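You operate a simulated robot arm through the tools that you are given. There is no shell and no other tool.

You run a simulated two-armed robot. Do the job below in one go: nothing can be reset, and whatever is moved stays where it is left.

TASK
Lock the stand, then tighten bolts 1, 4, 2 and 5 in turn.

Only the result counts: the job must be done as asked and must still hold three seconds after the hand-in. Knocking over, shifting, dropping, spilling or breaking anything else fails it.

THE ROBOT
Two 6-joint arms with two-finger parallel grippers on one trunk that stands fixed in place. Base frame: the origin is at the foot of the trunk, x ahead of it, y to its left, z up. Lengths are in m, angles in degrees, forces in N, time in s.
The left shoulder is at [0.06, 0.187, 1.272], the right one opposite. With the tool pointing down near the work surface each hand reaches from about 0.28 to 0.64 m from the base axis, measured 20 degrees to its own side. Payload 1.57 kg a hand.
The tool frame of a hand sits at the grasp point between the pads (the TCP): z along the fingers, y along the line on which they close. The tips reach 0.03 m beyond it. Largest opening 0.11 m; finger width 0.024, thickness 0.012; the body of the gripper, 0.048 by 0.112 m, starts 0.078 m behind the TCP.
Orientation is that of the tool frame in the base frame, as a unit quaternion [x, y, z, w]. With the fingers straight down and closing along the base's y, the tool's x points along the base's -x, its y along +y and its z along -z.

THE INTERFACE
- The arms move only by the tool step_arm. It takes "left_rows", "right_rows" or both (then of equal length, played together; a hand with none holds still); each is a list of rows, each a list of 6 numbers: the shift along the tool's x, y, z in units of 100 mm (1.0 is 100 mm), then the turn, a rotation vector about the tool's x, y, z in units of 120 degrees (1.0 is 120 degrees). In form: [[dx, dy, dz, rx, ry, rz], ...]. A call has 1 to 20 rows; each row is the pose to reach, as a shift and turn from the pose commanded when the call began, along the tool's axes at that moment. "left_grip" and "right_grip" are, for a hand that has rows, the gripper command, from -1 (fully open) to 1 (shut), values between in proportion, set as the call begins (left out, the last holds). A call with a number of a shift or a turn outside -1 to 1 is refused whole. Rows are played at 5 a second. More than 0.05 m and 8.6 degrees between two rows, or a gripper value outside its range, and nothing of the call is played. Where a pose cannot be reached the arm comes as near as it can. A force on the tool above 40 N (or 10 N above the force at the start of the call, whichever is more), or a blocked arm, ends the call early, and 0.2 s more pass. Each finger travels about 0.153 m/s and halts on what it meets, pressing with about 39 N; the grip force reading is that of the motor and also rises with nothing between the fingers. The clock runs only during rows and for 0.2 s after the last one: add rows that repeat a pose to give the fingers time. The reply holds the time, the measured pose of the TCP, the force on the tool along the base axes, the opening and the grip force, in the units named above and with some noise, with the torque about the TCP (base axes, N m) and any sound that the robot's microphone picked up.
- Cameras (640 x 400 px; columns grow to the right, rows downward): "scene" is now at [0.0118, 0.0009, 1.8058]; the picture's right is [0.00, -1.00, 0.00], its down [-0.82, -0.00, -0.57] and it looks along [0.57, 0.00, -0.82] (base axes); focal length 321 px, centre (320, 200). "left" rides on the left gripper at [0.07, -0.016, -0.141] in its tool frame; the picture's right is [0.23, 0.97, 0.00], its down [-0.86, 0.20, -0.48] and it looks along [-0.47, 0.11, 0.88] (tool axes); focal length 222 px, centre (320, 200). "right" rides on the right gripper at [0.07, 0.016, -0.141] in its tool frame; the picture's right is [-0.23, 0.97, 0.00], its down [-0.86, -0.20, -0.48] and it looks along [-0.47, -0.11, 0.88] (tool axes); focal length 222 px, centre (320, 200). There is no depth. A picture from a camera that has moved, and an enlarged one, comes with that camera's place and axes in the base frame and with its lens.
- capture(camera): a new picture of that camera. The clock stands still meanwhile.
- lift_body(by): slides the trunk up (or, below 0, down) by that many m; the arms and the scene camera ride with it, the base frame stays. It gives what a move gives, with no picture.
- head_to(pan, tilt): turns the head with the scene camera to pan (to the left, within 86 degrees either way) and tilt (down, from -29 to 69), counted from straight ahead of the robot. It gives what a move gives.
- inspect(camera, box): a new picture of the part [left, top, right, bottom] of that camera's present view, enlarged. The clock stands still meanwhile.
- close_job(): hands the job in; it is judged then, once.

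Nothing tells you positions but the pictures and the camera data. Unless the task says otherwise, let go and move clear before handing in.

The tools are called after "Emit:" by a JSON object that holds its "method" and its "body". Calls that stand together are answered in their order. step_arm: Moves the arms, as the interface text tells. Its arguments: {"type":"object","properties":{"left_rows":{"type":"array"},"left_grip":{"type":"number"},"right_rows":{"type":"array"},"right_grip":{"type":"number"}},"required":[]} The other tools are called the same way: lift_body (by) slides the trunk up or down; head_to (pan, tilt) turns the head that bears the scene camera; capture (camera) takes a picture; inspect (camera, box) takes an enlarged picture of a part of a camera's view; close_job () hands the job in.

At the start:

```text
clock: 0.0
left_tcp_pos: [0.4267, 0.193, 1.3335]
left_ee_rot: [-0.001, 1.0, -0.001, 0.002]
left_contact_force: [0.8, 0.8, -0.9]
left_torque: [-0.01, 0.01, 0.01]
left_grip_width: 0.1098
left_gripper_force: 0.1
right_tcp_pos: [0.4354, -0.1649, 1.3461]
right_ee_rot: [-0.001, 1.0, 0.0, 0.0]
right_contact_force: [-0.4, -0.4, -0.5]
right_torque: [0.02, -0.02, -0.02]
right_grip_width: 0.1099
right_gripper_force: 0.0
trunk travel left (down, up): [-0.9, 0.09]
head pan, tilt: [0.2, 55.2]
```

scene: 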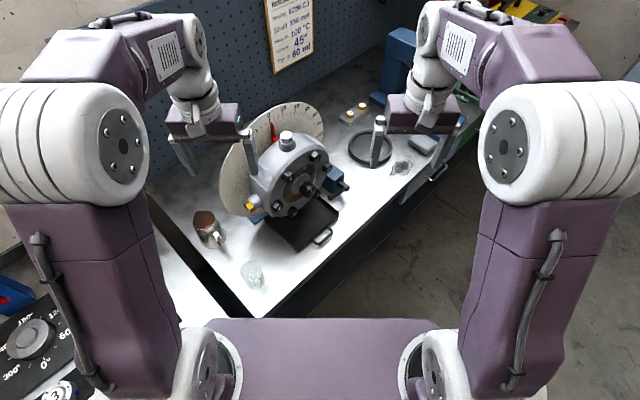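
right: 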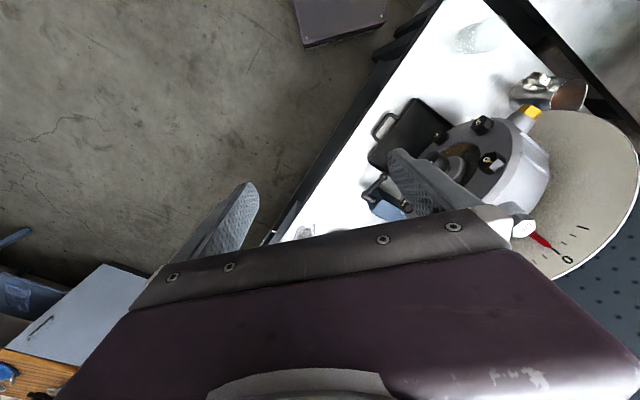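
left: 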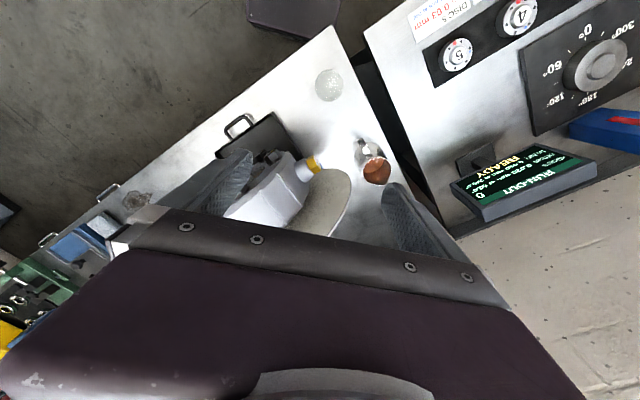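

I see a bench with a round machine housing (a flange with bolts) mounted against a big graduated disc, plus a tray, cups, and a panel on the left. I'll look closer before moving anything.

Emit:
{"method": "inspect", "body": {"camera": "scene", "box": [200, 80, 400, 280]}}

Emit:
{"method": "inspect", "body": {"camera": "right", "box": [340, 60, 640, 290]}}

Emit:
{"method": "inspect", "body": {"camera": "left", "box": [180, 80, 440, 240]}}

Emit:
{"method": "inspect", "body": {"camera": "left", "box": [360, 0, 640, 230]}}

Emit:
{"method": "inspect", "body": {"camera": "scene", "box": [240, 0, 340, 70]}}

Emit:
{"method": "inspect", "body": {"camera": "scene", "box": [330, 20, 500, 190]}}

```text
2.00 times, centred on (300, 180) of scene
camera zoom: at [0.0118, 0.0009, 1.8058], right [0.0, -1.0, 0.0], down [-0.82, 0.0, -0.57], along [0.57, 0.0, -0.82], focal length 641 px, centre (360, 240)
```

zoom: 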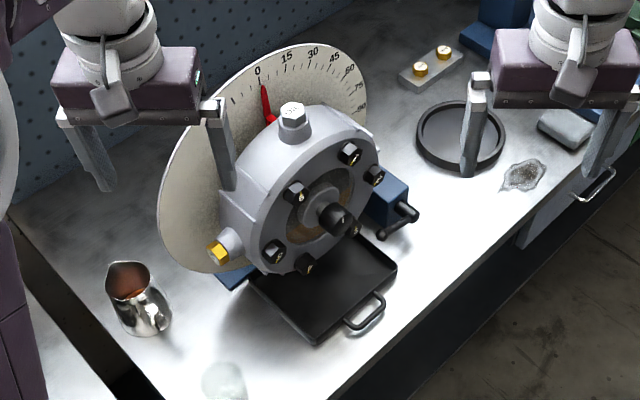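

```text
1.74 times, centred on (490, 175) of right
camera zoom: at [0.3653, -0.1499, 1.4877], right [0.23, 0.97, 0.0], down [0.86, -0.2, 0.48], along [0.47, -0.11, -0.88], focal length 386 px, centre (24, 244)
```

zoom: 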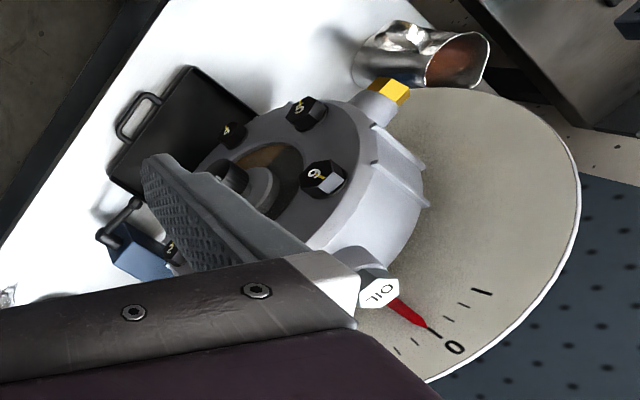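

```text
2.46 times, centred on (310, 160) of left
camera zoom: at [0.3568, 0.1768, 1.4752], right [-0.23, 0.97, 0.0], down [0.85, 0.2, 0.48], along [0.47, 0.11, -0.88], focal length 547 px, centre (345, 298)
```

zoom: 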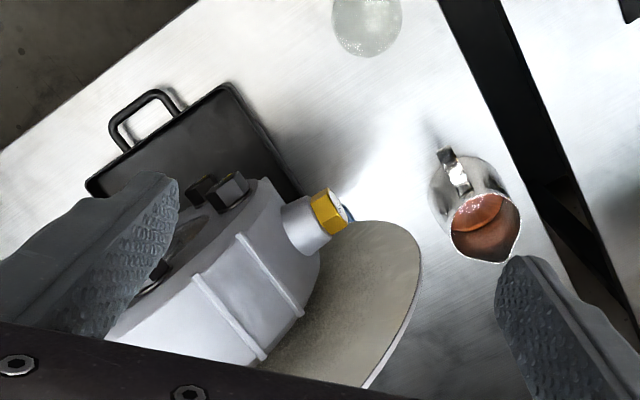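

```text
1.74 times, centred on (500, 115) of left
camera zoom: at [0.3568, 0.1768, 1.4752], right [-0.23, 0.97, 0.0], down [0.85, 0.2, 0.48], along [0.47, 0.11, -0.88], focal length 386 px, centre (7, 348)
```

zoom: 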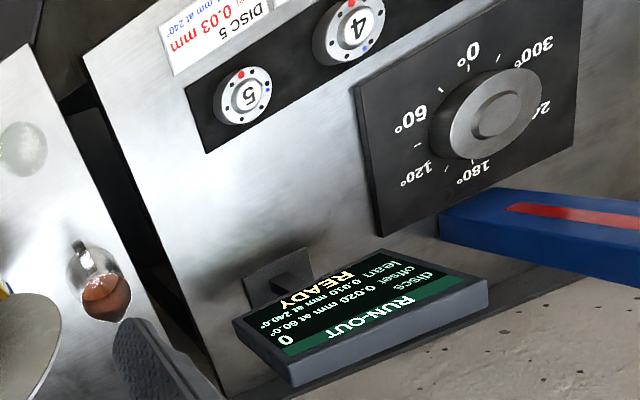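

```text
5.71 times, centred on (290, 35) of scene
camera zoom: at [0.0118, 0.0009, 1.8058], right [0.0, -1.0, 0.0], down [-0.82, 0.0, -0.57], along [0.57, 0.0, -0.82], focal length 1832 px, centre (491, 1143)
```

zoom: 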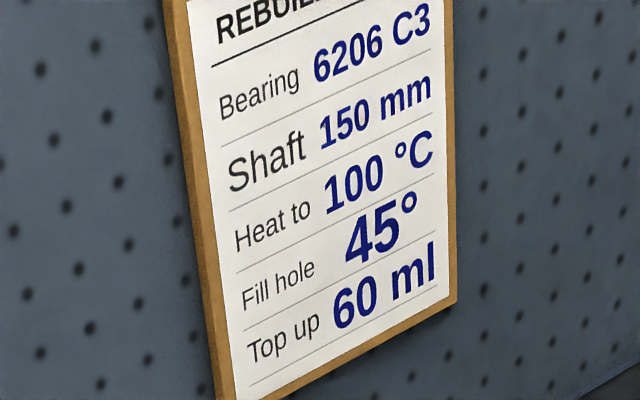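

```text
2.35 times, centred on (415, 105) of scene
camera zoom: at [0.0118, 0.0009, 1.8058], right [0.0, -1.0, 0.0], down [-0.82, 0.0, -0.57], along [0.57, 0.0, -0.82], focal length 755 px, centre (96, 424)
```

zoom: 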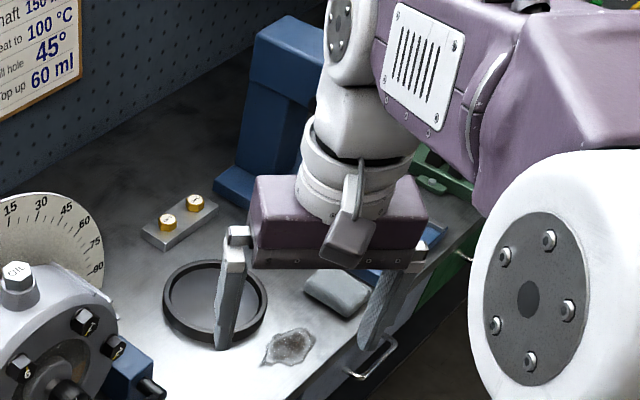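

The housing sits on a blue stand with a black T-handle or lever beside it, which is probably the lock, and carries six numbered bolt heads. I'll look around for tools and labels, then zoom in on the bolts.

Emit:
{"method": "inspect", "body": {"camera": "scene", "box": [255, 125, 355, 225]}}

Emit:
{"method": "inspect", "body": {"camera": "right", "box": [350, 100, 510, 220]}}

Emit:
{"method": "head_to", "body": {"pan": 40, "tilt": 45}}

Emit:
{"method": "capture", "body": {"camera": "scene"}}

Emit:
{"method": "head_to", "body": {"pan": -40, "tilt": 45}}

Emit:
{"method": "capture", "body": {"camera": "scene"}}

Emit:
{"method": "head_to", "body": {"pan": 0, "tilt": 20}}

Emit:
{"method": "capture", "body": {"camera": "scene"}}

```text
4.00 times, centred on (305, 175) of scene
camera zoom: at [0.0118, 0.0009, 1.8058], right [0.0, -1.0, 0.0], down [-0.82, 0.0, -0.57], along [0.57, 0.0, -0.82], focal length 1283 px, centre (380, 300)
```

zoom: 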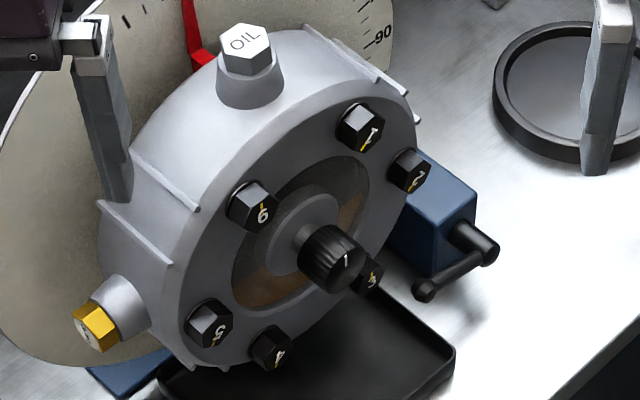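

```text
3.33 times, centred on (430, 160) of right
camera zoom: at [0.3653, -0.1499, 1.4877], right [0.23, 0.97, 0.0], down [0.86, -0.2, 0.48], along [0.47, -0.11, -0.88], focal length 740 px, centre (-47, 333)
```

zoom: 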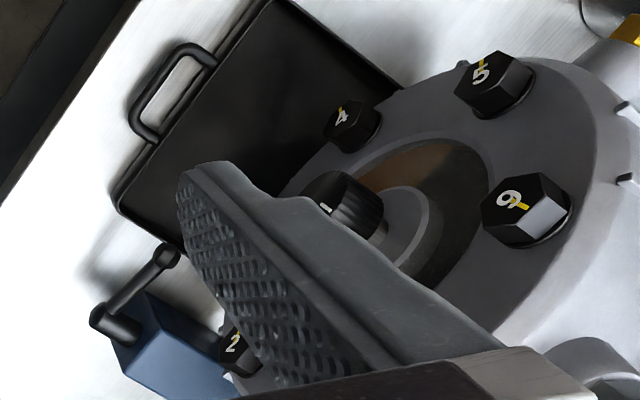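

```text
clock: 1.1
left_tcp_pos: [0.4277, 0.193, 1.3341]
left_ee_rot: [-0.001, 1.0, -0.001, 0.002]
left_contact_force: [0.0, 0.4, -0.2]
left_torque: [-0.01, -0.05, 0.04]
left_grip_width: 0.1104
left_gripper_force: 0.1
right_tcp_pos: [0.435, -0.1656, 1.3456]
right_ee_rot: [0.0, 1.0, 0.0, -0.001]
right_contact_force: [-0.6, -0.1, 0.5]
right_torque: [0.0, 0.02, 0.0]
right_grip_width: 0.1099
right_gripper_force: 0.0
trunk travel left (down, up): [-0.9, 0.09]
head pan, tilt: [40.0, 45.0]
```

```text
taken
camera scene: at [0.0021, 0.0528, 1.8194], right [0.64, -0.77, 0.0], down [-0.54, -0.45, -0.71], along [0.54, 0.45, -0.71], focal length 321 px, centre (320, 200)
```

scene: 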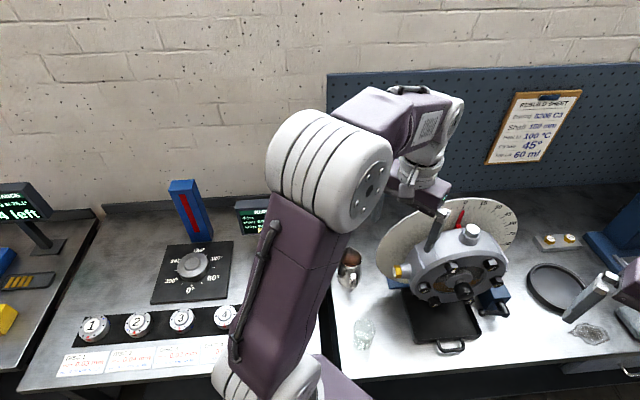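

```text
clock: 2.6
left_tcp_pos: [0.427, 0.1937, 1.3338]
left_ee_rot: [0.0, 1.0, -0.001, 0.002]
left_contact_force: [-0.1, 0.6, 0.3]
left_torque: [0.02, 0.02, -0.01]
left_grip_width: 0.1101
left_gripper_force: 0.0
right_tcp_pos: [0.4345, -0.1651, 1.3464]
right_ee_rot: [0.0, 1.0, 0.0, 0.0]
right_contact_force: [-0.4, 0.1, 0.5]
right_torque: [0.0, -0.05, 0.03]
right_grip_width: 0.1103
right_gripper_force: 0.0
trunk travel left (down, up): [-0.9, 0.09]
head pan, tilt: [-40.0, 45.0]
```

```text
taken
camera scene: at [0.0022, -0.0515, 1.8194], right [-0.64, -0.77, 0.0], down [-0.54, 0.45, -0.71], along [0.54, -0.45, -0.71], focal length 321 px, centre (320, 200)
```

scene: 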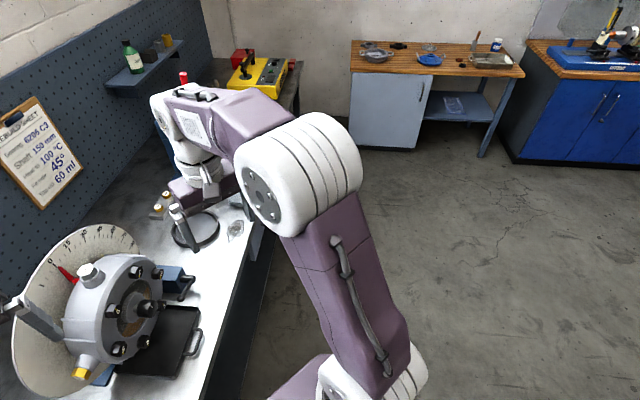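

```text
clock: 3.7
left_tcp_pos: [0.4266, 0.1942, 1.3344]
left_ee_rot: [0.0, 1.0, 0.0, 0.002]
left_contact_force: [0.3, 0.4, 0.3]
left_torque: [-0.02, 0.0, 0.03]
left_grip_width: 0.1097
left_gripper_force: 0.0
right_tcp_pos: [0.4352, -0.1656, 1.3466]
right_ee_rot: [-0.001, 1.0, 0.0, 0.0]
right_contact_force: [-0.2, -0.3, 0.0]
right_torque: [0.0, 0.02, -0.01]
right_grip_width: 0.1098
right_gripper_force: 0.1
trunk travel left (down, up): [-0.9, 0.09]
head pan, tilt: [0.0, 20.0]
```

```text
taken
camera scene: at [0.0328, 0.0005, 1.858], right [0.0, -1.0, 0.0], down [-0.34, 0.0, -0.94], along [0.94, 0.0, -0.34], focal length 321 px, centre (320, 200)
```

scene: 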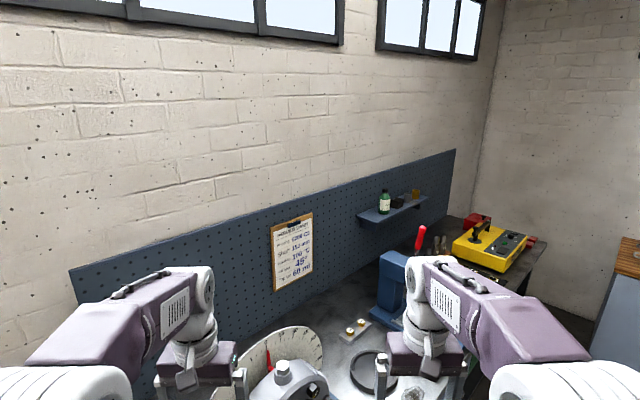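

The six bolts are numbered clockwise from 1 at upper right, with 5 at about 9 o'clock and 2 at about 3 o'clock. The face points towards me and to the right, with its centre near [0.575, 0.045, 1.067]. Next I'll zoom in on the lever on the blue stand block and on the bolts.

Emit:
{"method": "head_to", "body": {"pan": -10, "tilt": 58}}

Emit:
{"method": "inspect", "body": {"camera": "scene", "box": [260, 130, 340, 210]}}

Emit:
{"method": "capture", "body": {"camera": "scene"}}

Emit:
{"method": "inspect", "body": {"camera": "right", "box": [350, 150, 430, 230]}}

```text
clock: 4.7
left_tcp_pos: [0.4275, 0.1921, 1.3355]
left_ee_rot: [0.0, 1.0, 0.0, 0.002]
left_contact_force: [-0.3, 0.1, -0.2]
left_torque: [-0.03, -0.01, -0.01]
left_grip_width: 0.1098
left_gripper_force: 0.0
right_tcp_pos: [0.4355, -0.166, 1.3461]
right_ee_rot: [-0.001, 1.0, 0.0, -0.001]
right_contact_force: [1.1, -0.6, 0.7]
right_torque: [0.0, -0.01, -0.02]
right_grip_width: 0.1099
right_gripper_force: 0.0
trunk travel left (down, up): [-0.9, 0.09]
head pan, tilt: [-10.0, 58.0]
```

```text
5.00 times, centred on (300, 170) of scene
camera zoom: at [0.0077, -0.0112, 1.8023], right [-0.17, -0.98, 0.0], down [-0.83, 0.15, -0.53], along [0.52, -0.09, -0.85], focal length 1604 px, centre (420, 350)
```

zoom: 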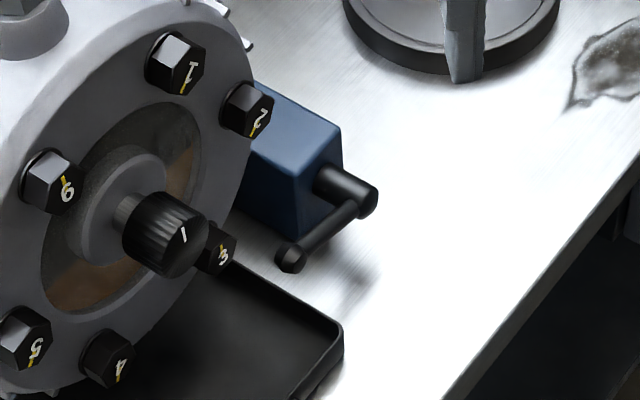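

```text
taken
camera scene: at [0.0077, -0.0112, 1.8023], right [-0.17, -0.98, 0.0], down [-0.83, 0.15, -0.53], along [0.52, -0.09, -0.85], focal length 321 px, centre (320, 200)
```

scene: 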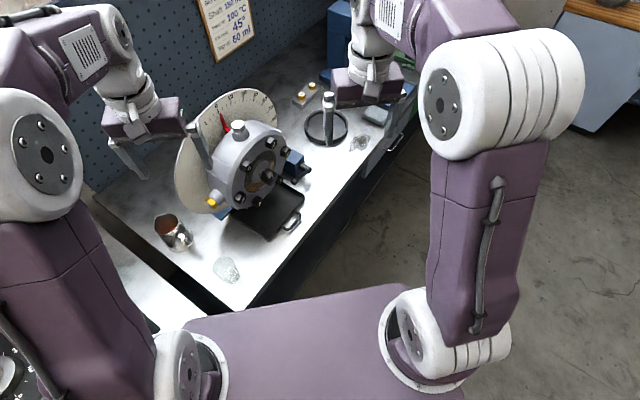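

```text
5.00 times, centred on (390, 190) of right
camera zoom: at [0.3653, -0.1498, 1.4877], right [0.23, 0.97, 0.0], down [0.86, -0.2, 0.48], along [0.47, -0.11, -0.88], focal length 1111 px, centre (-30, 250)
```

zoom: 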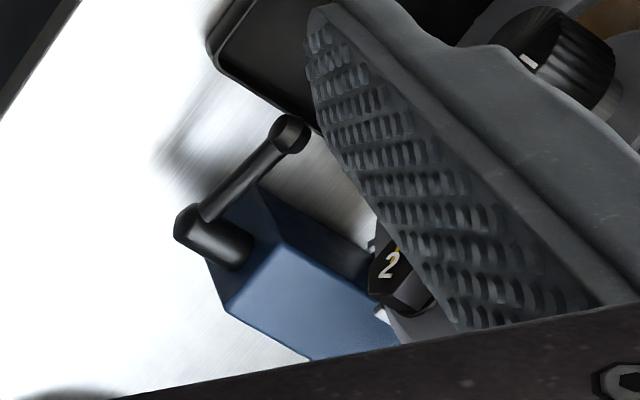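

The lever runs left from its hub at about [0.696, -0.093, 0.90] to a ball at about [0.636, -0.034, 0.92]. I'll turn the right hand to face the housing, still well clear of it, and move the left hand out of the way.

Emit:
{"method": "step_arm", "body": {"right_rows": [[0, 0, 0, -0.023, -0.059, -0.023], [0, 0, 0, -0.046, -0.119, -0.046], [0, 0, 0, -0.069, -0.178, -0.069], [0, 0, 0, -0.092, -0.237, -0.092], [0, 0, 0, -0.115, -0.297, -0.115], [0, 0, 0, -0.139, -0.356, -0.139], [0, 0, 0, -0.162, -0.415, -0.162], [0, 0, 0, -0.185, -0.475, -0.185], [0, 0, 0, -0.208, -0.534, -0.208], [0, 0, 0, -0.231, -0.593, -0.231], [0, 0, 0, -0.254, -0.653, -0.254], [0, 0, 0, -0.277, -0.712, -0.277]], "left_rows": [[0, 0.2, 0, 0, 0, 0], [0, 0.4, 0, 0, 0, 0], [0, 0.6, 0, 0, 0, 0], [0, 0.8, 0, 0, 0, 0], [0, 0.9, 0, 0, 0, 0], [0, 0.9, 0, 0, 0, 0], [0, 0.9, 0, 0, 0, 0], [0, 0.9, 0, 0, 0, 0], [0, 0.9, 0, 0, 0, 0], [0, 0.9, 0, 0, 0, 0], [0, 0.9, 0, 0, 0, 0], [0, 0.9, 0, 0, 0, 0]]}}

```text
clock: 7.3
left_tcp_pos: [0.4287, 0.2799, 1.3329]
left_ee_rot: [0.0, 1.0, -0.001, 0.001]
left_contact_force: [-0.2, -0.6, -0.4]
left_torque: [-0.01, 0.01, 0.01]
left_grip_width: 0.1102
left_gripper_force: 0.1
right_tcp_pos: [0.4394, -0.1694, 1.3504]
right_ee_rot: [-0.255, 0.659, 0.258, 0.659]
right_contact_force: [0.3, -0.3, 0.7]
right_torque: [0.0, -0.03, 0.05]
right_grip_width: 0.1101
right_gripper_force: 0.0
right hand out of reach, approached as far as the arm can: row 12
trunk travel left (down, up): [-0.9, 0.09]
head pan, tilt: [-10.0, 58.0]
```

Emit:
{"method": "capture", "body": {"camera": "right"}}

Emit:
{"method": "capture", "body": {"camera": "scene"}}

```text
taken
camera right: at [0.3236, -0.2536, 1.2804], right [-0.66, 0.72, 0.23], down [-0.22, -0.47, 0.85], along [0.72, 0.51, 0.47], focal length 222 px, centre (320, 200)
```

right: 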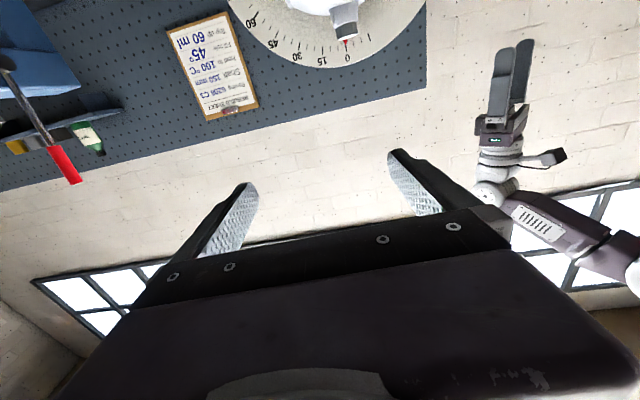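

```text
taken
camera scene: at [0.0091, -0.0127, 1.8023], right [-0.17, -0.98, 0.0], down [-0.84, 0.15, -0.53], along [0.52, -0.09, -0.85], focal length 321 px, centre (320, 200)
```

scene: 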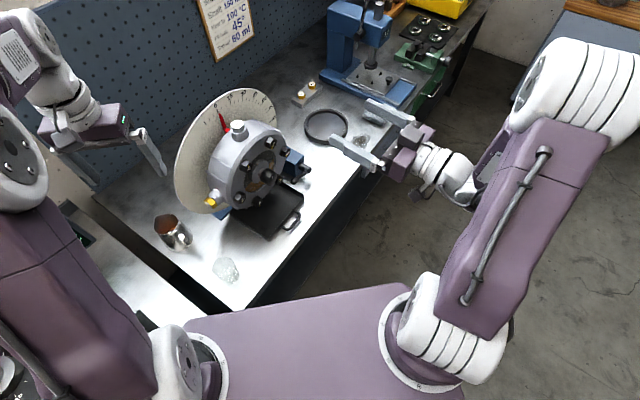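

The right hand now points at the face direction but too high. I'll lower it and bring it forward in front of the housing at a safe stand-off.

Emit:
{"method": "step_arm", "body": {"right_rows": [[0.3, 0, 0.1, 0, 0, 0], [0.6, 0, 0.2, 0, 0, 0], [0.9, 0, 0.3, 0, 0, 0], [1.0, 0, 0.3, 0, 0, 0], [1.0, 0, 0.3, 0, 0, 0]]}}

Emit:
{"method": "step_arm", "body": {"right_rows": [[0.3, 0, 0, 0, 0, 0], [0.6, 0, 0, 0, 0, 0], [0.9, 0, 0, 0, 0, 0], [1.0, 0, 0, 0, 0, 0], [1.0, 0, 0, 0, 0, 0]]}}

Emit:
{"method": "capture", "body": {"camera": "right"}}

Emit:
{"method": "capture", "body": {"camera": "scene"}}

```text
clock: 8.5
left_tcp_pos: [0.4277, 0.281, 1.3344]
left_ee_rot: [0.001, 1.0, -0.001, 0.002]
left_contact_force: [0.7, 0.4, 0.4]
left_torque: [0.03, 0.0, 0.01]
left_grip_width: 0.1103
left_gripper_force: 0.1
right_tcp_pos: [0.4973, -0.1788, 1.2924]
right_ee_rot: [-0.257, 0.66, 0.258, 0.657]
right_contact_force: [-0.4, 0.6, 0.3]
right_torque: [-0.01, 0.03, 0.03]
right_grip_width: 0.11
right_gripper_force: 0.1
right hand out of reach, approached as far as the arm can: row 1, 2, 3, 4, 5
trunk travel left (down, up): [-0.9, 0.09]
head pan, tilt: [-10.0, 58.0]
```

```text
clock: 9.7
left_tcp_pos: [0.4264, 0.2817, 1.3334]
left_ee_rot: [-0.001, 1.0, -0.001, 0.002]
left_contact_force: [-0.1, -0.2, -0.4]
left_torque: [-0.01, 0.02, -0.01]
left_grip_width: 0.1099
left_gripper_force: 0.0
right_tcp_pos: [0.5342, -0.1921, 1.2114]
right_ee_rot: [-0.255, 0.66, 0.257, 0.658]
right_contact_force: [-0.6, 0.3, -0.1]
right_torque: [-0.02, -0.02, -0.02]
right_grip_width: 0.1099
right_gripper_force: 0.0
right hand out of reach, approached as far as the arm can: row 1, 2, 3, 4, 5
trunk travel left (down, up): [-0.9, 0.09]
head pan, tilt: [-10.0, 58.0]
```

```text
taken
camera right: at [0.4191, -0.277, 1.1424], right [-0.66, 0.72, 0.23], down [-0.21, -0.47, 0.86], along [0.72, 0.51, 0.46], focal length 222 px, centre (320, 200)
```

right: 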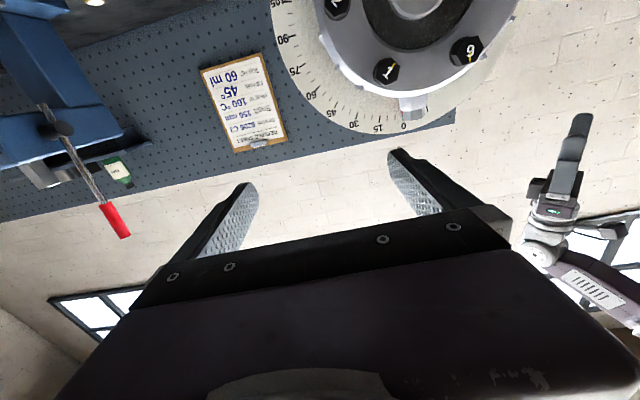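

```text
taken
camera scene: at [0.0073, -0.0112, 1.8023], right [-0.17, -0.98, 0.0], down [-0.84, 0.15, -0.53], along [0.52, -0.09, -0.85], focal length 321 px, centre (320, 200)
```

scene: 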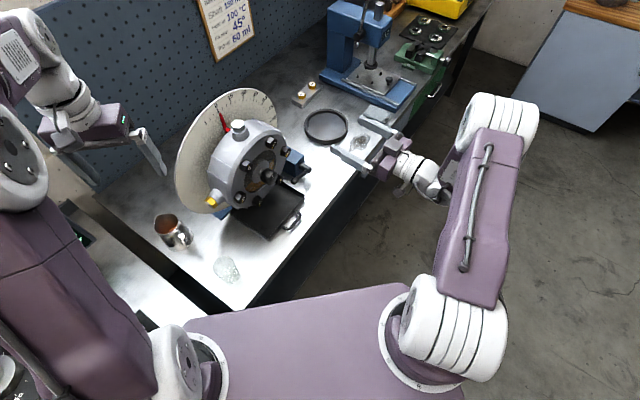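

The right arm is folded too close to the shoulder at this height. I'll raise both hands relative to the trunk, then lower the trunk so the arm has more room.

Emit:
{"method": "step_arm", "body": {"left_rows": [[0, 0, -0.3, 0, 0, 0], [0, 0, -0.6, 0, 0, 0], [0, 0, -0.9, 0, 0, 0], [0, 0, -1.0, 0, 0, 0], [0, 0, -1.0, 0, 0, 0]], "right_rows": [[-0.3, 0, 0, 0, 0, 0], [-0.6, 0, 0, 0, 0, 0], [-0.9, 0, 0, 0, 0, 0], [-1.0, 0, 0, 0, 0, 0], [-1.0, 0, 0, 0, 0, 0]]}}

Emit:
{"method": "step_arm", "body": {"left_rows": [[0, 0, -0.3, 0, 0, 0], [0, 0, -0.6, 0, 0, 0], [0, 0, -0.9, 0, 0, 0], [0, 0, -1.0, 0, 0, 0], [0, 0, -1.0, 0, 0, 0]], "right_rows": [[-0.3, 0, 0, 0, 0, 0], [-0.6, 0, 0, 0, 0, 0], [-0.9, 0, 0, 0, 0, 0], [-1.0, 0, 0, 0, 0, 0], [-1.0, 0, 0, 0, 0, 0]]}}

```text
clock: 10.9
left_tcp_pos: [0.426, 0.2851, 1.4347]
left_ee_rot: [0.0, 1.0, -0.001, 0.002]
left_contact_force: [0.0, -0.6, 0.0]
left_torque: [0.0, -0.04, 0.02]
left_grip_width: 0.11
left_gripper_force: 0.2
right_tcp_pos: [0.537, -0.1935, 1.3099]
right_ee_rot: [-0.256, 0.659, 0.256, 0.659]
right_contact_force: [0.7, 0.0, 0.0]
right_torque: [0.04, 0.01, 0.0]
right_grip_width: 0.1098
right_gripper_force: 0.0
trunk travel left (down, up): [-0.9, 0.09]
head pan, tilt: [-10.0, 58.0]
```

```text
clock: 12.1
left_tcp_pos: [0.415, 0.2808, 1.5109]
left_ee_rot: [0.0, 1.0, -0.001, 0.002]
left_contact_force: [-0.6, 0.3, 0.1]
left_torque: [0.02, 0.02, -0.02]
left_grip_width: 0.1101
left_gripper_force: 0.0
left hand out of reach, approached as far as the arm can: row 3, 4, 5
right_tcp_pos: [0.5365, -0.1924, 1.4099]
right_ee_rot: [-0.257, 0.659, 0.257, 0.658]
right_contact_force: [0.8, -0.5, 0.8]
right_torque: [-0.01, 0.02, 0.06]
right_grip_width: 0.1103
right_gripper_force: 0.0
trunk travel left (down, up): [-0.9, 0.09]
head pan, tilt: [-10.0, 58.0]
```

Emit:
{"method": "lift_body", "body": {"by": -0.3}}

Emit:
{"method": "capture", "body": {"camera": "scene"}}

Emit:
{"method": "capture", "body": {"camera": "right"}}

```text
clock: 15.1
left_tcp_pos: [0.4137, 0.2802, 1.211]
left_ee_rot: [0.001, 1.0, -0.001, 0.003]
left_contact_force: [-0.7, 0.4, -0.3]
left_torque: [0.04, -0.01, -0.01]
left_grip_width: 0.1099
left_gripper_force: 0.1
right_tcp_pos: [0.536, -0.1936, 1.1113]
right_ee_rot: [-0.256, 0.66, 0.256, 0.659]
right_contact_force: [-0.2, -0.2, 0.1]
right_torque: [0.03, -0.01, -0.01]
right_grip_width: 0.1099
right_gripper_force: 0.0
trunk travel left (down, up): [-0.6, 0.39]
head pan, tilt: [-10.0, 58.0]
```

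```text
taken
camera scene: at [0.0076, -0.0113, 1.5023], right [-0.17, -0.98, 0.0], down [-0.84, 0.15, -0.53], along [0.52, -0.09, -0.85], focal length 321 px, centre (320, 200)
```

scene: 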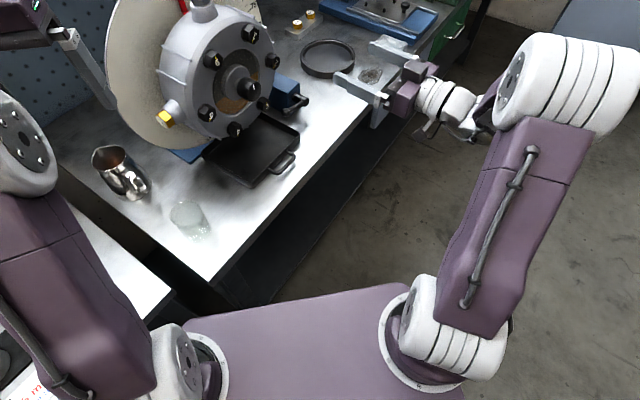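

```text
taken
camera right: at [0.4205, -0.2776, 1.0411], right [-0.66, 0.72, 0.23], down [-0.22, -0.47, 0.86], along [0.72, 0.51, 0.47], focal length 222 px, centre (320, 200)
```

right: 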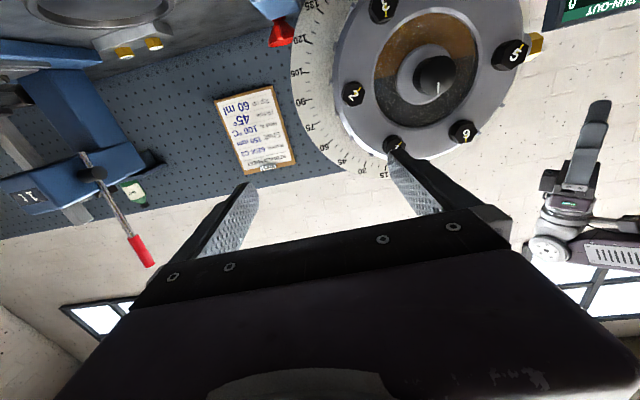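

Emit:
{"method": "head_to", "body": {"pan": -3, "tilt": 40}}

Emit:
{"method": "capture", "body": {"camera": "scene"}}

Emit:
{"method": "inspect", "body": {"camera": "scene", "box": [230, 160, 350, 260]}}

```text
clock: 15.9
left_tcp_pos: [0.4138, 0.2802, 1.2118]
left_ee_rot: [0.001, 1.0, -0.002, 0.003]
left_contact_force: [0.0, -0.5, 0.2]
left_torque: [0.02, -0.01, -0.01]
left_grip_width: 0.11
left_gripper_force: 0.1
right_tcp_pos: [0.5367, -0.1936, 1.1109]
right_ee_rot: [-0.256, 0.659, 0.256, 0.659]
right_contact_force: [0.8, 1.2, 0.5]
right_torque: [0.04, -0.02, -0.01]
right_grip_width: 0.1102
right_gripper_force: 0.0
trunk travel left (down, up): [-0.6, 0.39]
head pan, tilt: [-3.0, 40.0]
```

```text
taken
camera scene: at [0.0247, -0.0038, 1.5266], right [-0.05, -1.0, 0.0], down [-0.64, 0.03, -0.77], along [0.76, -0.04, -0.64], focal length 321 px, centre (320, 200)
```

scene: 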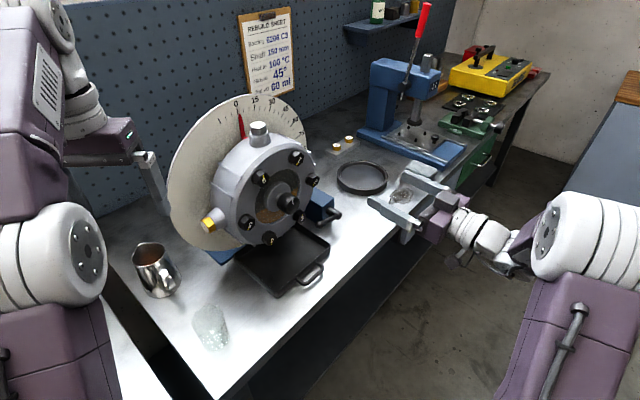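

```text
4.00 times, centred on (290, 210) of scene
camera zoom: at [0.0247, -0.0038, 1.5266], right [-0.05, -1.0, 0.0], down [-0.64, 0.03, -0.77], along [0.76, -0.04, -0.64], focal length 1283 px, centre (440, 160)
```

zoom: 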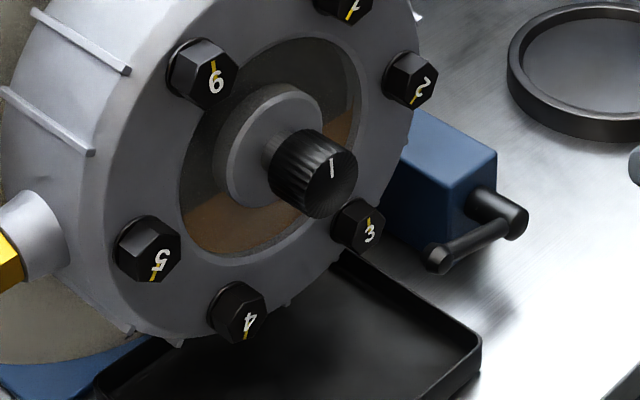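

The scene camera now sees the face well. The lever sits about 16° above horizontal-left, so I'll lower the right hand a little to look at it front-on for markings.

Emit:
{"method": "step_arm", "body": {"right_rows": [[0.3, 0, 0, 0, 0, 0], [0.6, 0, 0, 0, 0, 0], [0.9, 0, 0, 0, 0, 0], [0.9, 0, 0, 0, 0, 0]]}}

Emit:
{"method": "capture", "body": {"camera": "right"}}

Emit:
{"method": "inspect", "body": {"camera": "right", "box": [280, 0, 480, 125]}}

```text
clock: 16.9
left_tcp_pos: [0.4137, 0.2796, 1.211]
left_ee_rot: [0.0, 1.0, -0.001, 0.003]
left_contact_force: [-0.6, 0.9, 0.1]
left_torque: [-0.01, -0.01, -0.01]
left_grip_width: 0.11
left_gripper_force: 0.0
right_tcp_pos: [0.5395, -0.1925, 1.022]
right_ee_rot: [-0.257, 0.659, 0.257, 0.659]
right_contact_force: [-0.9, 0.4, -0.4]
right_torque: [0.02, 0.03, -0.01]
right_grip_width: 0.1102
right_gripper_force: 0.0
trunk travel left (down, up): [-0.6, 0.39]
head pan, tilt: [-3.0, 40.0]
```

```text
taken
camera right: at [0.4238, -0.2767, 0.9517], right [-0.66, 0.72, 0.23], down [-0.22, -0.47, 0.86], along [0.72, 0.51, 0.47], focal length 222 px, centre (320, 200)
```

right: 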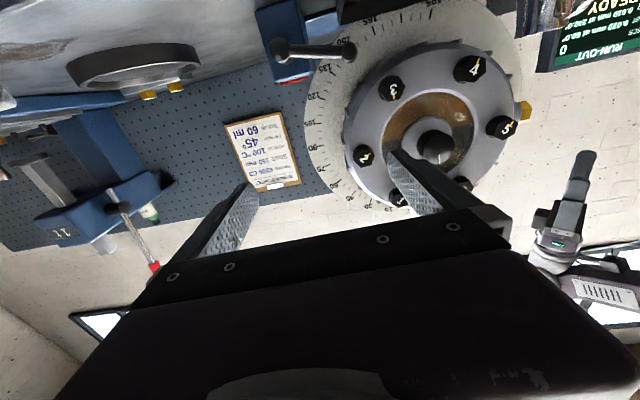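

```text
3.20 times, centred on (380, 62) of right
camera zoom: at [0.4238, -0.2767, 0.9517], right [-0.66, 0.72, 0.23], down [-0.22, -0.47, 0.86], along [0.72, 0.51, 0.47], focal length 711 px, centre (128, 640)
```

zoom: 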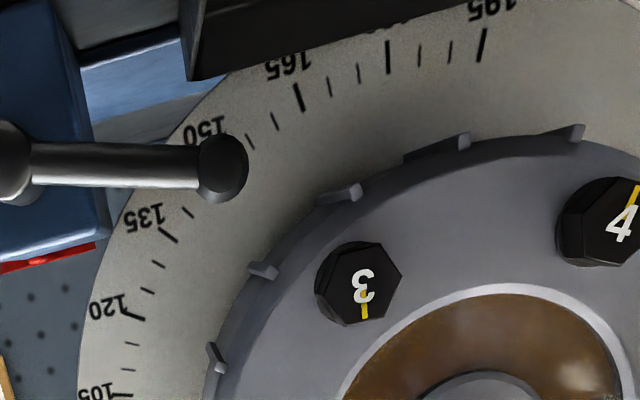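

Emit:
{"method": "inspect", "body": {"camera": "right", "box": [245, 0, 365, 90]}}

Emit:
{"method": "inspect", "body": {"camera": "right", "box": [340, 30, 540, 220]}}

Emit:
{"method": "inspect", "body": {"camera": "scene", "box": [290, 170, 350, 230]}}

Emit:
{"method": "inspect", "body": {"camera": "scene", "box": [190, 85, 310, 175]}}

```text
4.44 times, centred on (305, 45) of right
camera zoom: at [0.4238, -0.2767, 0.9517], right [-0.66, 0.72, 0.23], down [-0.22, -0.47, 0.86], along [0.72, 0.51, 0.47], focal length 987 px, centre (387, 889)
```

zoom: 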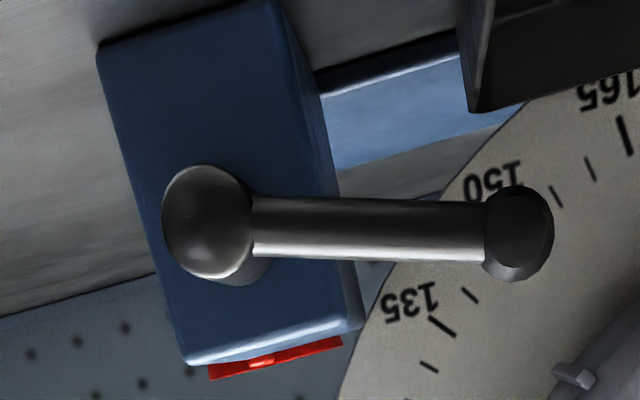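

```text
2.11 times, centred on (440, 125) of right
camera zoom: at [0.4238, -0.2767, 0.9517], right [-0.66, 0.72, 0.23], down [-0.22, -0.47, 0.86], along [0.72, 0.51, 0.47], focal length 468 px, centre (67, 358)
```

zoom: 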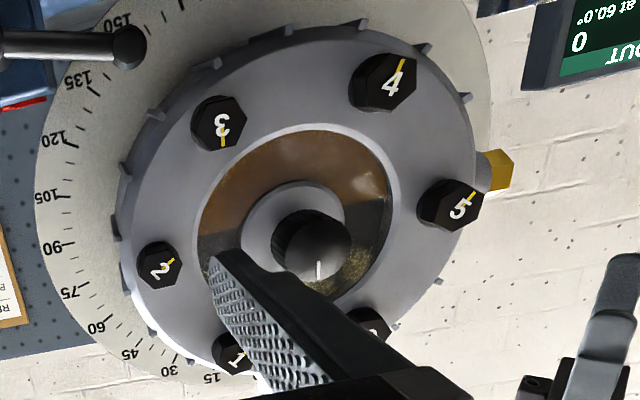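

```text
6.67 times, centred on (320, 200) of scene
camera zoom: at [0.0242, -0.0035, 1.5267], right [-0.05, -1.0, 0.0], down [-0.64, 0.03, -0.77], along [0.77, -0.04, -0.64], focal length 2138 px, centre (320, 200)
```

zoom: 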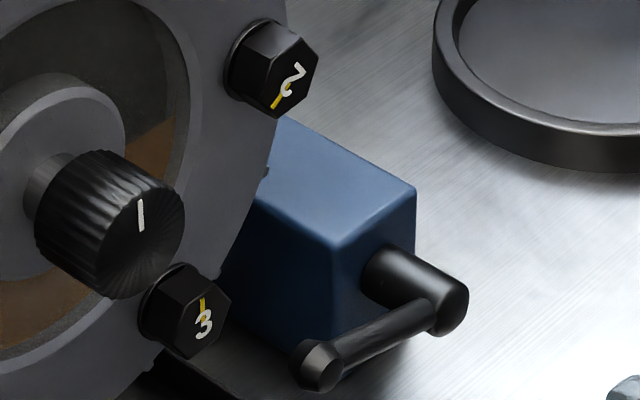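

```text
4.44 times, centred on (250, 130) of scene
camera zoom: at [0.0242, -0.0035, 1.5267], right [-0.05, -1.0, 0.0], down [-0.64, 0.03, -0.77], along [0.77, -0.04, -0.64], focal length 1425 px, centre (631, 511)
```

zoom: 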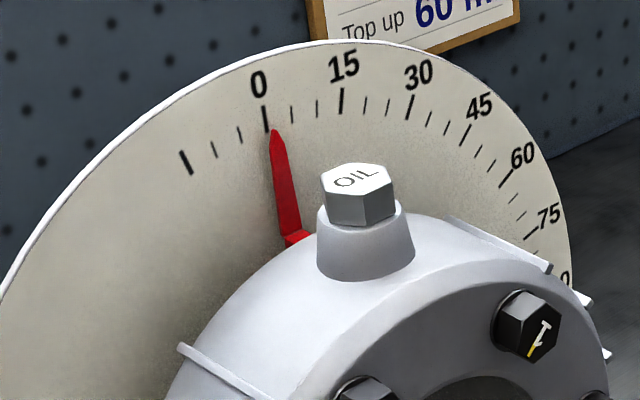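

The lever has no visible markings. The tray is low and close to it, so I'd rather have the hand camera on top and look down. I'll roll the right hand 180° in free space and check the view.

Emit:
{"method": "step_arm", "body": {"right_rows": [[-0.1, 0, 0, 0, 0, -0.068], [-0.2, 0, 0, 0, 0, -0.136], [-0.3, 0, 0, 0, 0, -0.205], [-0.4, 0, 0, 0, 0, -0.273], [-0.5, 0, 0, 0, 0, -0.341], [-0.6, 0, 0, 0, 0, -0.409], [-0.6, 0, 0, 0, 0, -0.477], [-0.6, 0, 0, 0, 0, -0.545], [-0.6, 0, 0, 0, 0, -0.614], [-0.6, 0, 0, 0, 0, -0.682], [-0.6, 0, 0, 0, 0, -0.75]]}}

Emit:
{"method": "step_arm", "body": {"right_rows": [[0, 0, 0, 0, 0, -0.068], [0, 0, 0, 0, 0, -0.136], [0, 0, 0, 0, 0, -0.205], [0, 0, 0, 0, 0, -0.273], [0, 0, 0, 0, 0, -0.341], [0, 0, 0, 0, 0, -0.409], [0, 0, 0, 0, 0, -0.477], [0, 0, 0, 0, 0, -0.545], [0, 0, 0, 0, 0, -0.614], [0, 0, 0, 0, 0, -0.682], [0, 0, 0, 0, 0, -0.75]]}}

Emit:
{"method": "capture", "body": {"camera": "right"}}

Emit:
{"method": "capture", "body": {"camera": "scene"}}

```text
clock: 19.3
left_tcp_pos: [0.4149, 0.2774, 1.2108]
left_ee_rot: [-0.001, 1.0, 0.0, 0.002]
left_contact_force: [-0.1, 0.5, 0.4]
left_torque: [0.02, 0.0, -0.01]
left_grip_width: 0.11
left_gripper_force: 0.0
right_tcp_pos: [0.7066, -0.2827, 1.1429]
right_ee_rot: [-0.639, 0.304, -0.262, 0.656]
right_contact_force: [0.7, 0.1, 0.5]
right_torque: [-0.03, -0.01, 0.02]
right_grip_width: 0.1099
right_gripper_force: 0.1
right hand out of reach, approached as far as the arm can: row 2, 3, 4, 5, 6, 7, 8, 9, 10, 11
trunk travel left (down, up): [-0.6, 0.39]
head pan, tilt: [-3.0, 40.0]
```

```text
clock: 21.7
left_tcp_pos: [0.4117, 0.2794, 1.2107]
left_ee_rot: [0.001, 1.0, 0.0, 0.002]
left_contact_force: [-0.3, -0.5, -0.1]
left_torque: [0.03, 0.01, 0.02]
left_grip_width: 0.1098
left_gripper_force: 0.1
right_tcp_pos: [0.7754, 0.0388, 1.2631]
right_ee_rot: [0.677, 0.036, 0.71, -0.19]
right_contact_force: [-0.6, -0.1, 0.6]
right_torque: [-0.01, -0.02, 0.01]
right_grip_width: 0.1102
right_gripper_force: 0.1
right hand out of reach, approached as far as the arm can: row 1, 2, 3, 4, 5, 6, 7, 8, 9, 10, 11
trunk travel left (down, up): [-0.6, 0.39]
head pan, tilt: [-3.0, 40.0]
stopped in row 11 (right hand): the force on the tool passed its limit at 130 N (the readings are from after the stop); the commanded pose is now the measured one
```

```text
taken
camera right: at [0.6448, -0.0362, 1.3159], right [0.31, -0.85, -0.42], down [-0.51, 0.23, -0.83], along [0.8, 0.48, -0.36], focal length 222 px, centre (320, 200)
```

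right: 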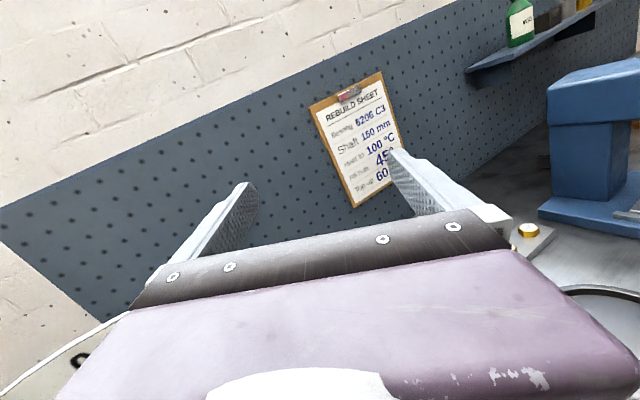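

```text
taken
camera scene: at [0.0217, -0.0053, 1.5266], right [-0.05, -1.0, 0.0], down [-0.64, 0.03, -0.77], along [0.77, -0.04, -0.64], focal length 321 px, centre (320, 200)
```

scene: 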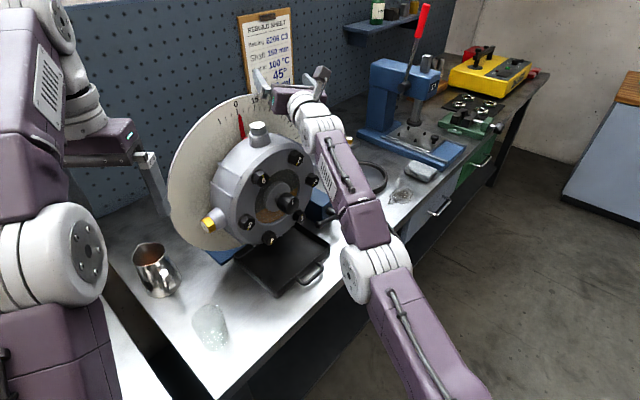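

The roll hit a joint limit, so the arm swung far off and touched something. I'm stopping to check exactly what it is near and whether anything moved.

Emit:
{"method": "inspect", "body": {"camera": "scene", "box": [160, 60, 400, 310]}}

Emit:
{"method": "inspect", "body": {"camera": "scene", "box": [240, 60, 360, 160]}}

Emit:
{"method": "inspect", "body": {"camera": "right", "box": [0, 280, 160, 400]}}

Emit:
{"method": "capture", "body": {"camera": "left"}}

```text
1.60 times, centred on (280, 185) of scene
camera zoom: at [0.0217, -0.0053, 1.5266], right [-0.05, -1.0, 0.0], down [-0.64, 0.03, -0.77], along [0.77, -0.04, -0.64], focal length 513 px, centre (384, 224)
```

zoom: 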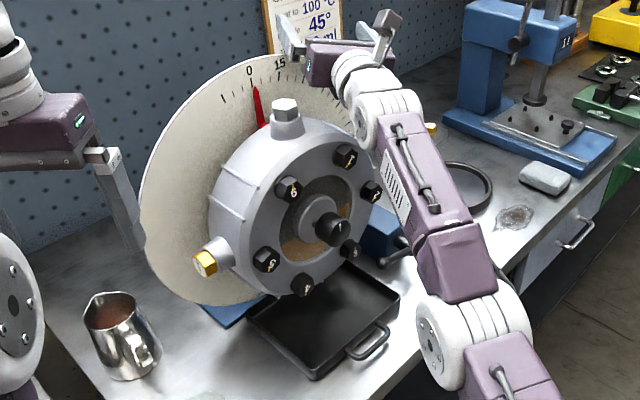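

```text
4.00 times, centred on (300, 110) of scene
camera zoom: at [0.0217, -0.0053, 1.5266], right [-0.05, -1.0, 0.0], down [-0.64, 0.03, -0.77], along [0.77, -0.04, -0.64], focal length 1283 px, centre (400, 560)
```

zoom: 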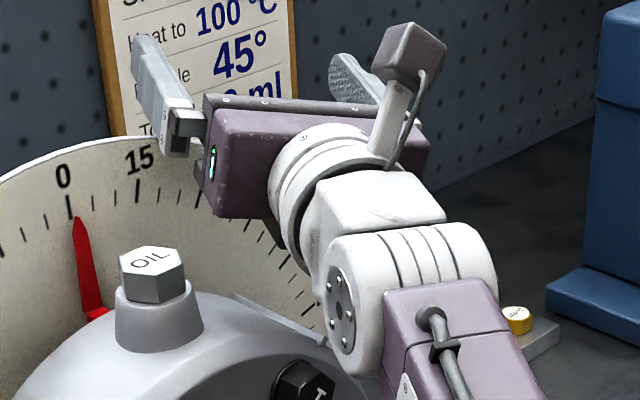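

```text
3.33 times, centred on (80, 340) of right
camera zoom: at [0.6448, -0.0362, 1.3159], right [0.31, -0.85, -0.42], down [-0.51, 0.23, -0.83], along [0.8, 0.48, -0.36], focal length 740 px, centre (1120, -267)
```

zoom: 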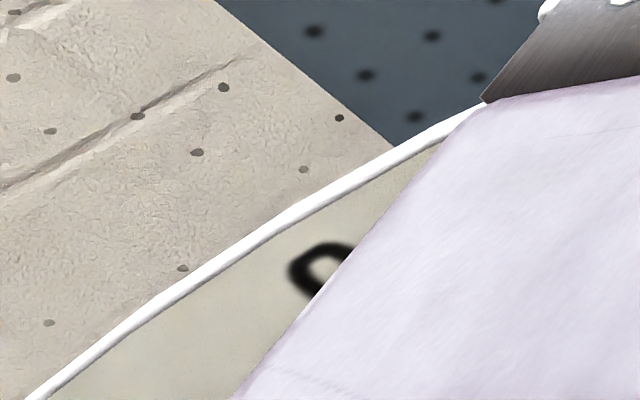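

```text
taken
camera left: at [0.3411, 0.2633, 1.3521], right [-0.23, 0.97, 0.0], down [0.85, 0.2, 0.48], along [0.47, 0.11, -0.88], focal length 222 px, centre (320, 200)
```

left: 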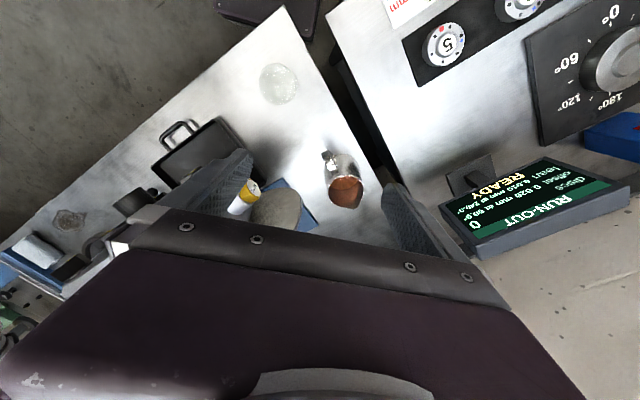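

The gripper body came down on the rim of the dial, but the pointer still reads the same and nothing appears displaced. I'll back straight up off the rim and check again.

Emit:
{"method": "step_arm", "body": {"right_rows": [[0.15, -0.03, 0.01, 0, 0, 0], [0.3, -0.06, 0.02, 0, 0, 0], [0.5, -0.1, 0.04, 0, 0, 0]]}}

Emit:
{"method": "capture", "body": {"camera": "scene"}}

```text
clock: 22.5
left_tcp_pos: [0.4136, 0.2812, 1.2103]
left_ee_rot: [0.0, 1.0, -0.001, 0.002]
left_contact_force: [0.2, 0.0, -0.1]
left_torque: [0.01, -0.04, -0.02]
left_grip_width: 0.1101
left_gripper_force: 0.1
right_tcp_pos: [0.7632, 0.0353, 1.3091]
right_ee_rot: [0.677, 0.037, 0.71, -0.191]
right_contact_force: [0.1, 0.3, -0.4]
right_torque: [-0.02, 0.01, 0.0]
right_grip_width: 0.11
right_gripper_force: 0.1
right hand out of reach, approached as far as the arm can: row 2, 3
trunk travel left (down, up): [-0.6, 0.39]
head pan, tilt: [-3.0, 40.0]
```

```text
taken
camera scene: at [0.0242, -0.0033, 1.5266], right [-0.05, -1.0, 0.0], down [-0.64, 0.03, -0.77], along [0.77, -0.04, -0.64], focal length 321 px, centre (320, 200)
```

scene: 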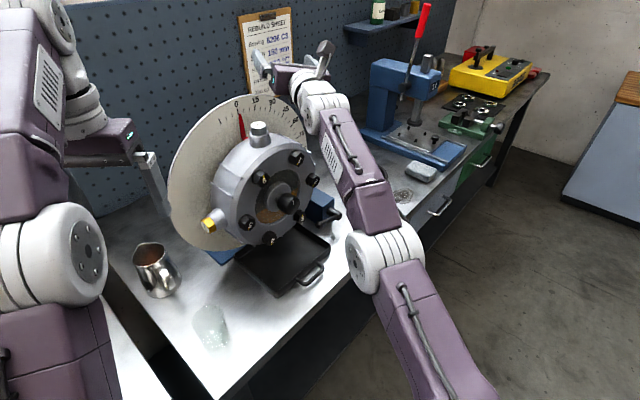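

Emit:
{"method": "step_arm", "body": {"right_rows": [[0.1, 0.13, -0.3, 0, 0, 0], [0.2, 0.25, -0.6, 0, 0, 0], [0.3, 0.36, -0.9, 0, 0, 0], [0.3, 0.36, -0.9, 0, 0, 0]]}}

Emit:
{"method": "capture", "body": {"camera": "scene"}}

```text
clock: 23.5
left_tcp_pos: [0.4144, 0.2818, 1.2107]
left_ee_rot: [0.001, 1.0, -0.001, 0.002]
left_contact_force: [0.5, 0.7, -0.5]
left_torque: [-0.02, -0.01, -0.03]
left_grip_width: 0.1101
left_gripper_force: 0.0
right_tcp_pos: [0.6876, -0.035, 1.3218]
right_ee_rot: [0.677, 0.037, 0.71, -0.19]
right_contact_force: [-0.2, 0.9, -0.3]
right_torque: [-0.01, 0.03, 0.02]
right_grip_width: 0.1098
right_gripper_force: 0.1
right hand out of reach, approached as far as the arm can: row 1
trunk travel left (down, up): [-0.6, 0.39]
head pan, tilt: [-3.0, 40.0]
```

```text
taken
camera scene: at [0.0237, -0.0034, 1.5267], right [-0.05, -1.0, 0.0], down [-0.64, 0.03, -0.77], along [0.77, -0.04, -0.64], focal length 321 px, centre (320, 200)
```

scene: 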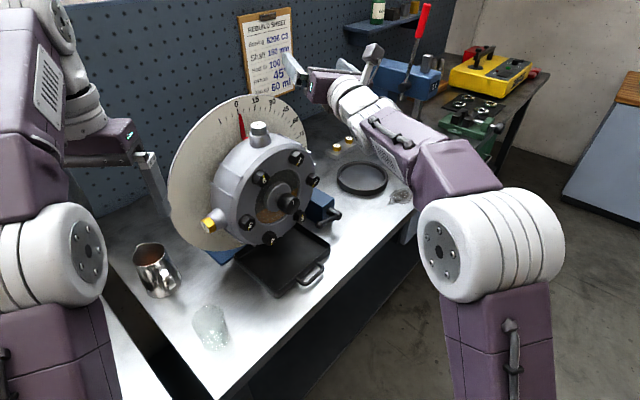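

Emit:
{"method": "step_arm", "body": {"right_rows": [[0.05, 0.13, -0.3, 0, 0, 0], [0.1, 0.25, -0.6, 0, 0, 0], [0.15, 0.39, -0.9, 0, 0, 0], [0.15, 0.39, -1.0, 0, 0, 0]]}}

Emit:
{"method": "inspect", "body": {"camera": "scene", "box": [230, 160, 350, 260]}}

Emit:
{"method": "capture", "body": {"camera": "right"}}

```text
clock: 24.5
left_tcp_pos: [0.4149, 0.2786, 1.2104]
left_ee_rot: [0.0, 1.0, -0.001, 0.001]
left_contact_force: [-0.2, -0.1, 0.4]
left_torque: [-0.02, 0.02, 0.01]
left_grip_width: 0.1101
left_gripper_force: 0.1
right_tcp_pos: [0.6057, -0.1049, 1.3204]
right_ee_rot: [0.678, 0.036, 0.709, -0.189]
right_contact_force: [0.8, -0.2, -0.3]
right_torque: [0.0, -0.04, 0.0]
right_grip_width: 0.1102
right_gripper_force: 0.0
trunk travel left (down, up): [-0.6, 0.39]
head pan, tilt: [-3.0, 40.0]
```

```text
4.00 times, centred on (290, 210) of scene
camera zoom: at [0.0244, -0.0035, 1.5266], right [-0.05, -1.0, 0.0], down [-0.64, 0.03, -0.77], along [0.77, -0.04, -0.64], focal length 1283 px, centre (440, 160)
```

zoom: 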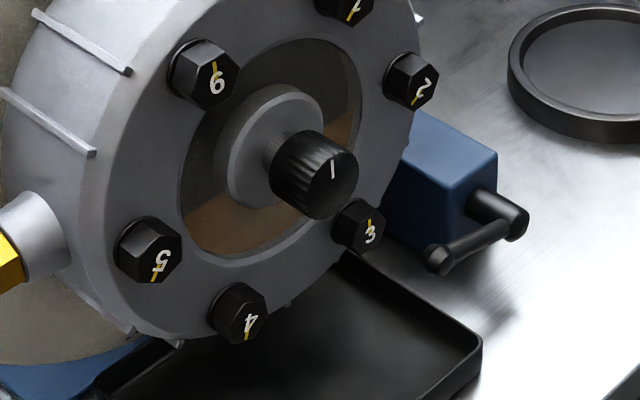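

```text
taken
camera right: at [0.4772, -0.1792, 1.3744], right [0.31, -0.85, -0.42], down [-0.51, 0.22, -0.83], along [0.8, 0.47, -0.36], focal length 222 px, centre (320, 200)
```

right: 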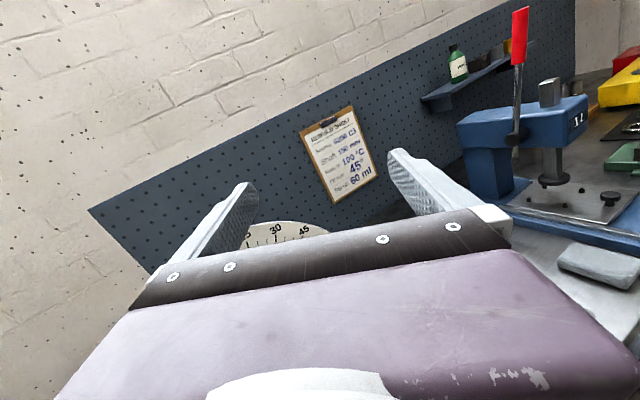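

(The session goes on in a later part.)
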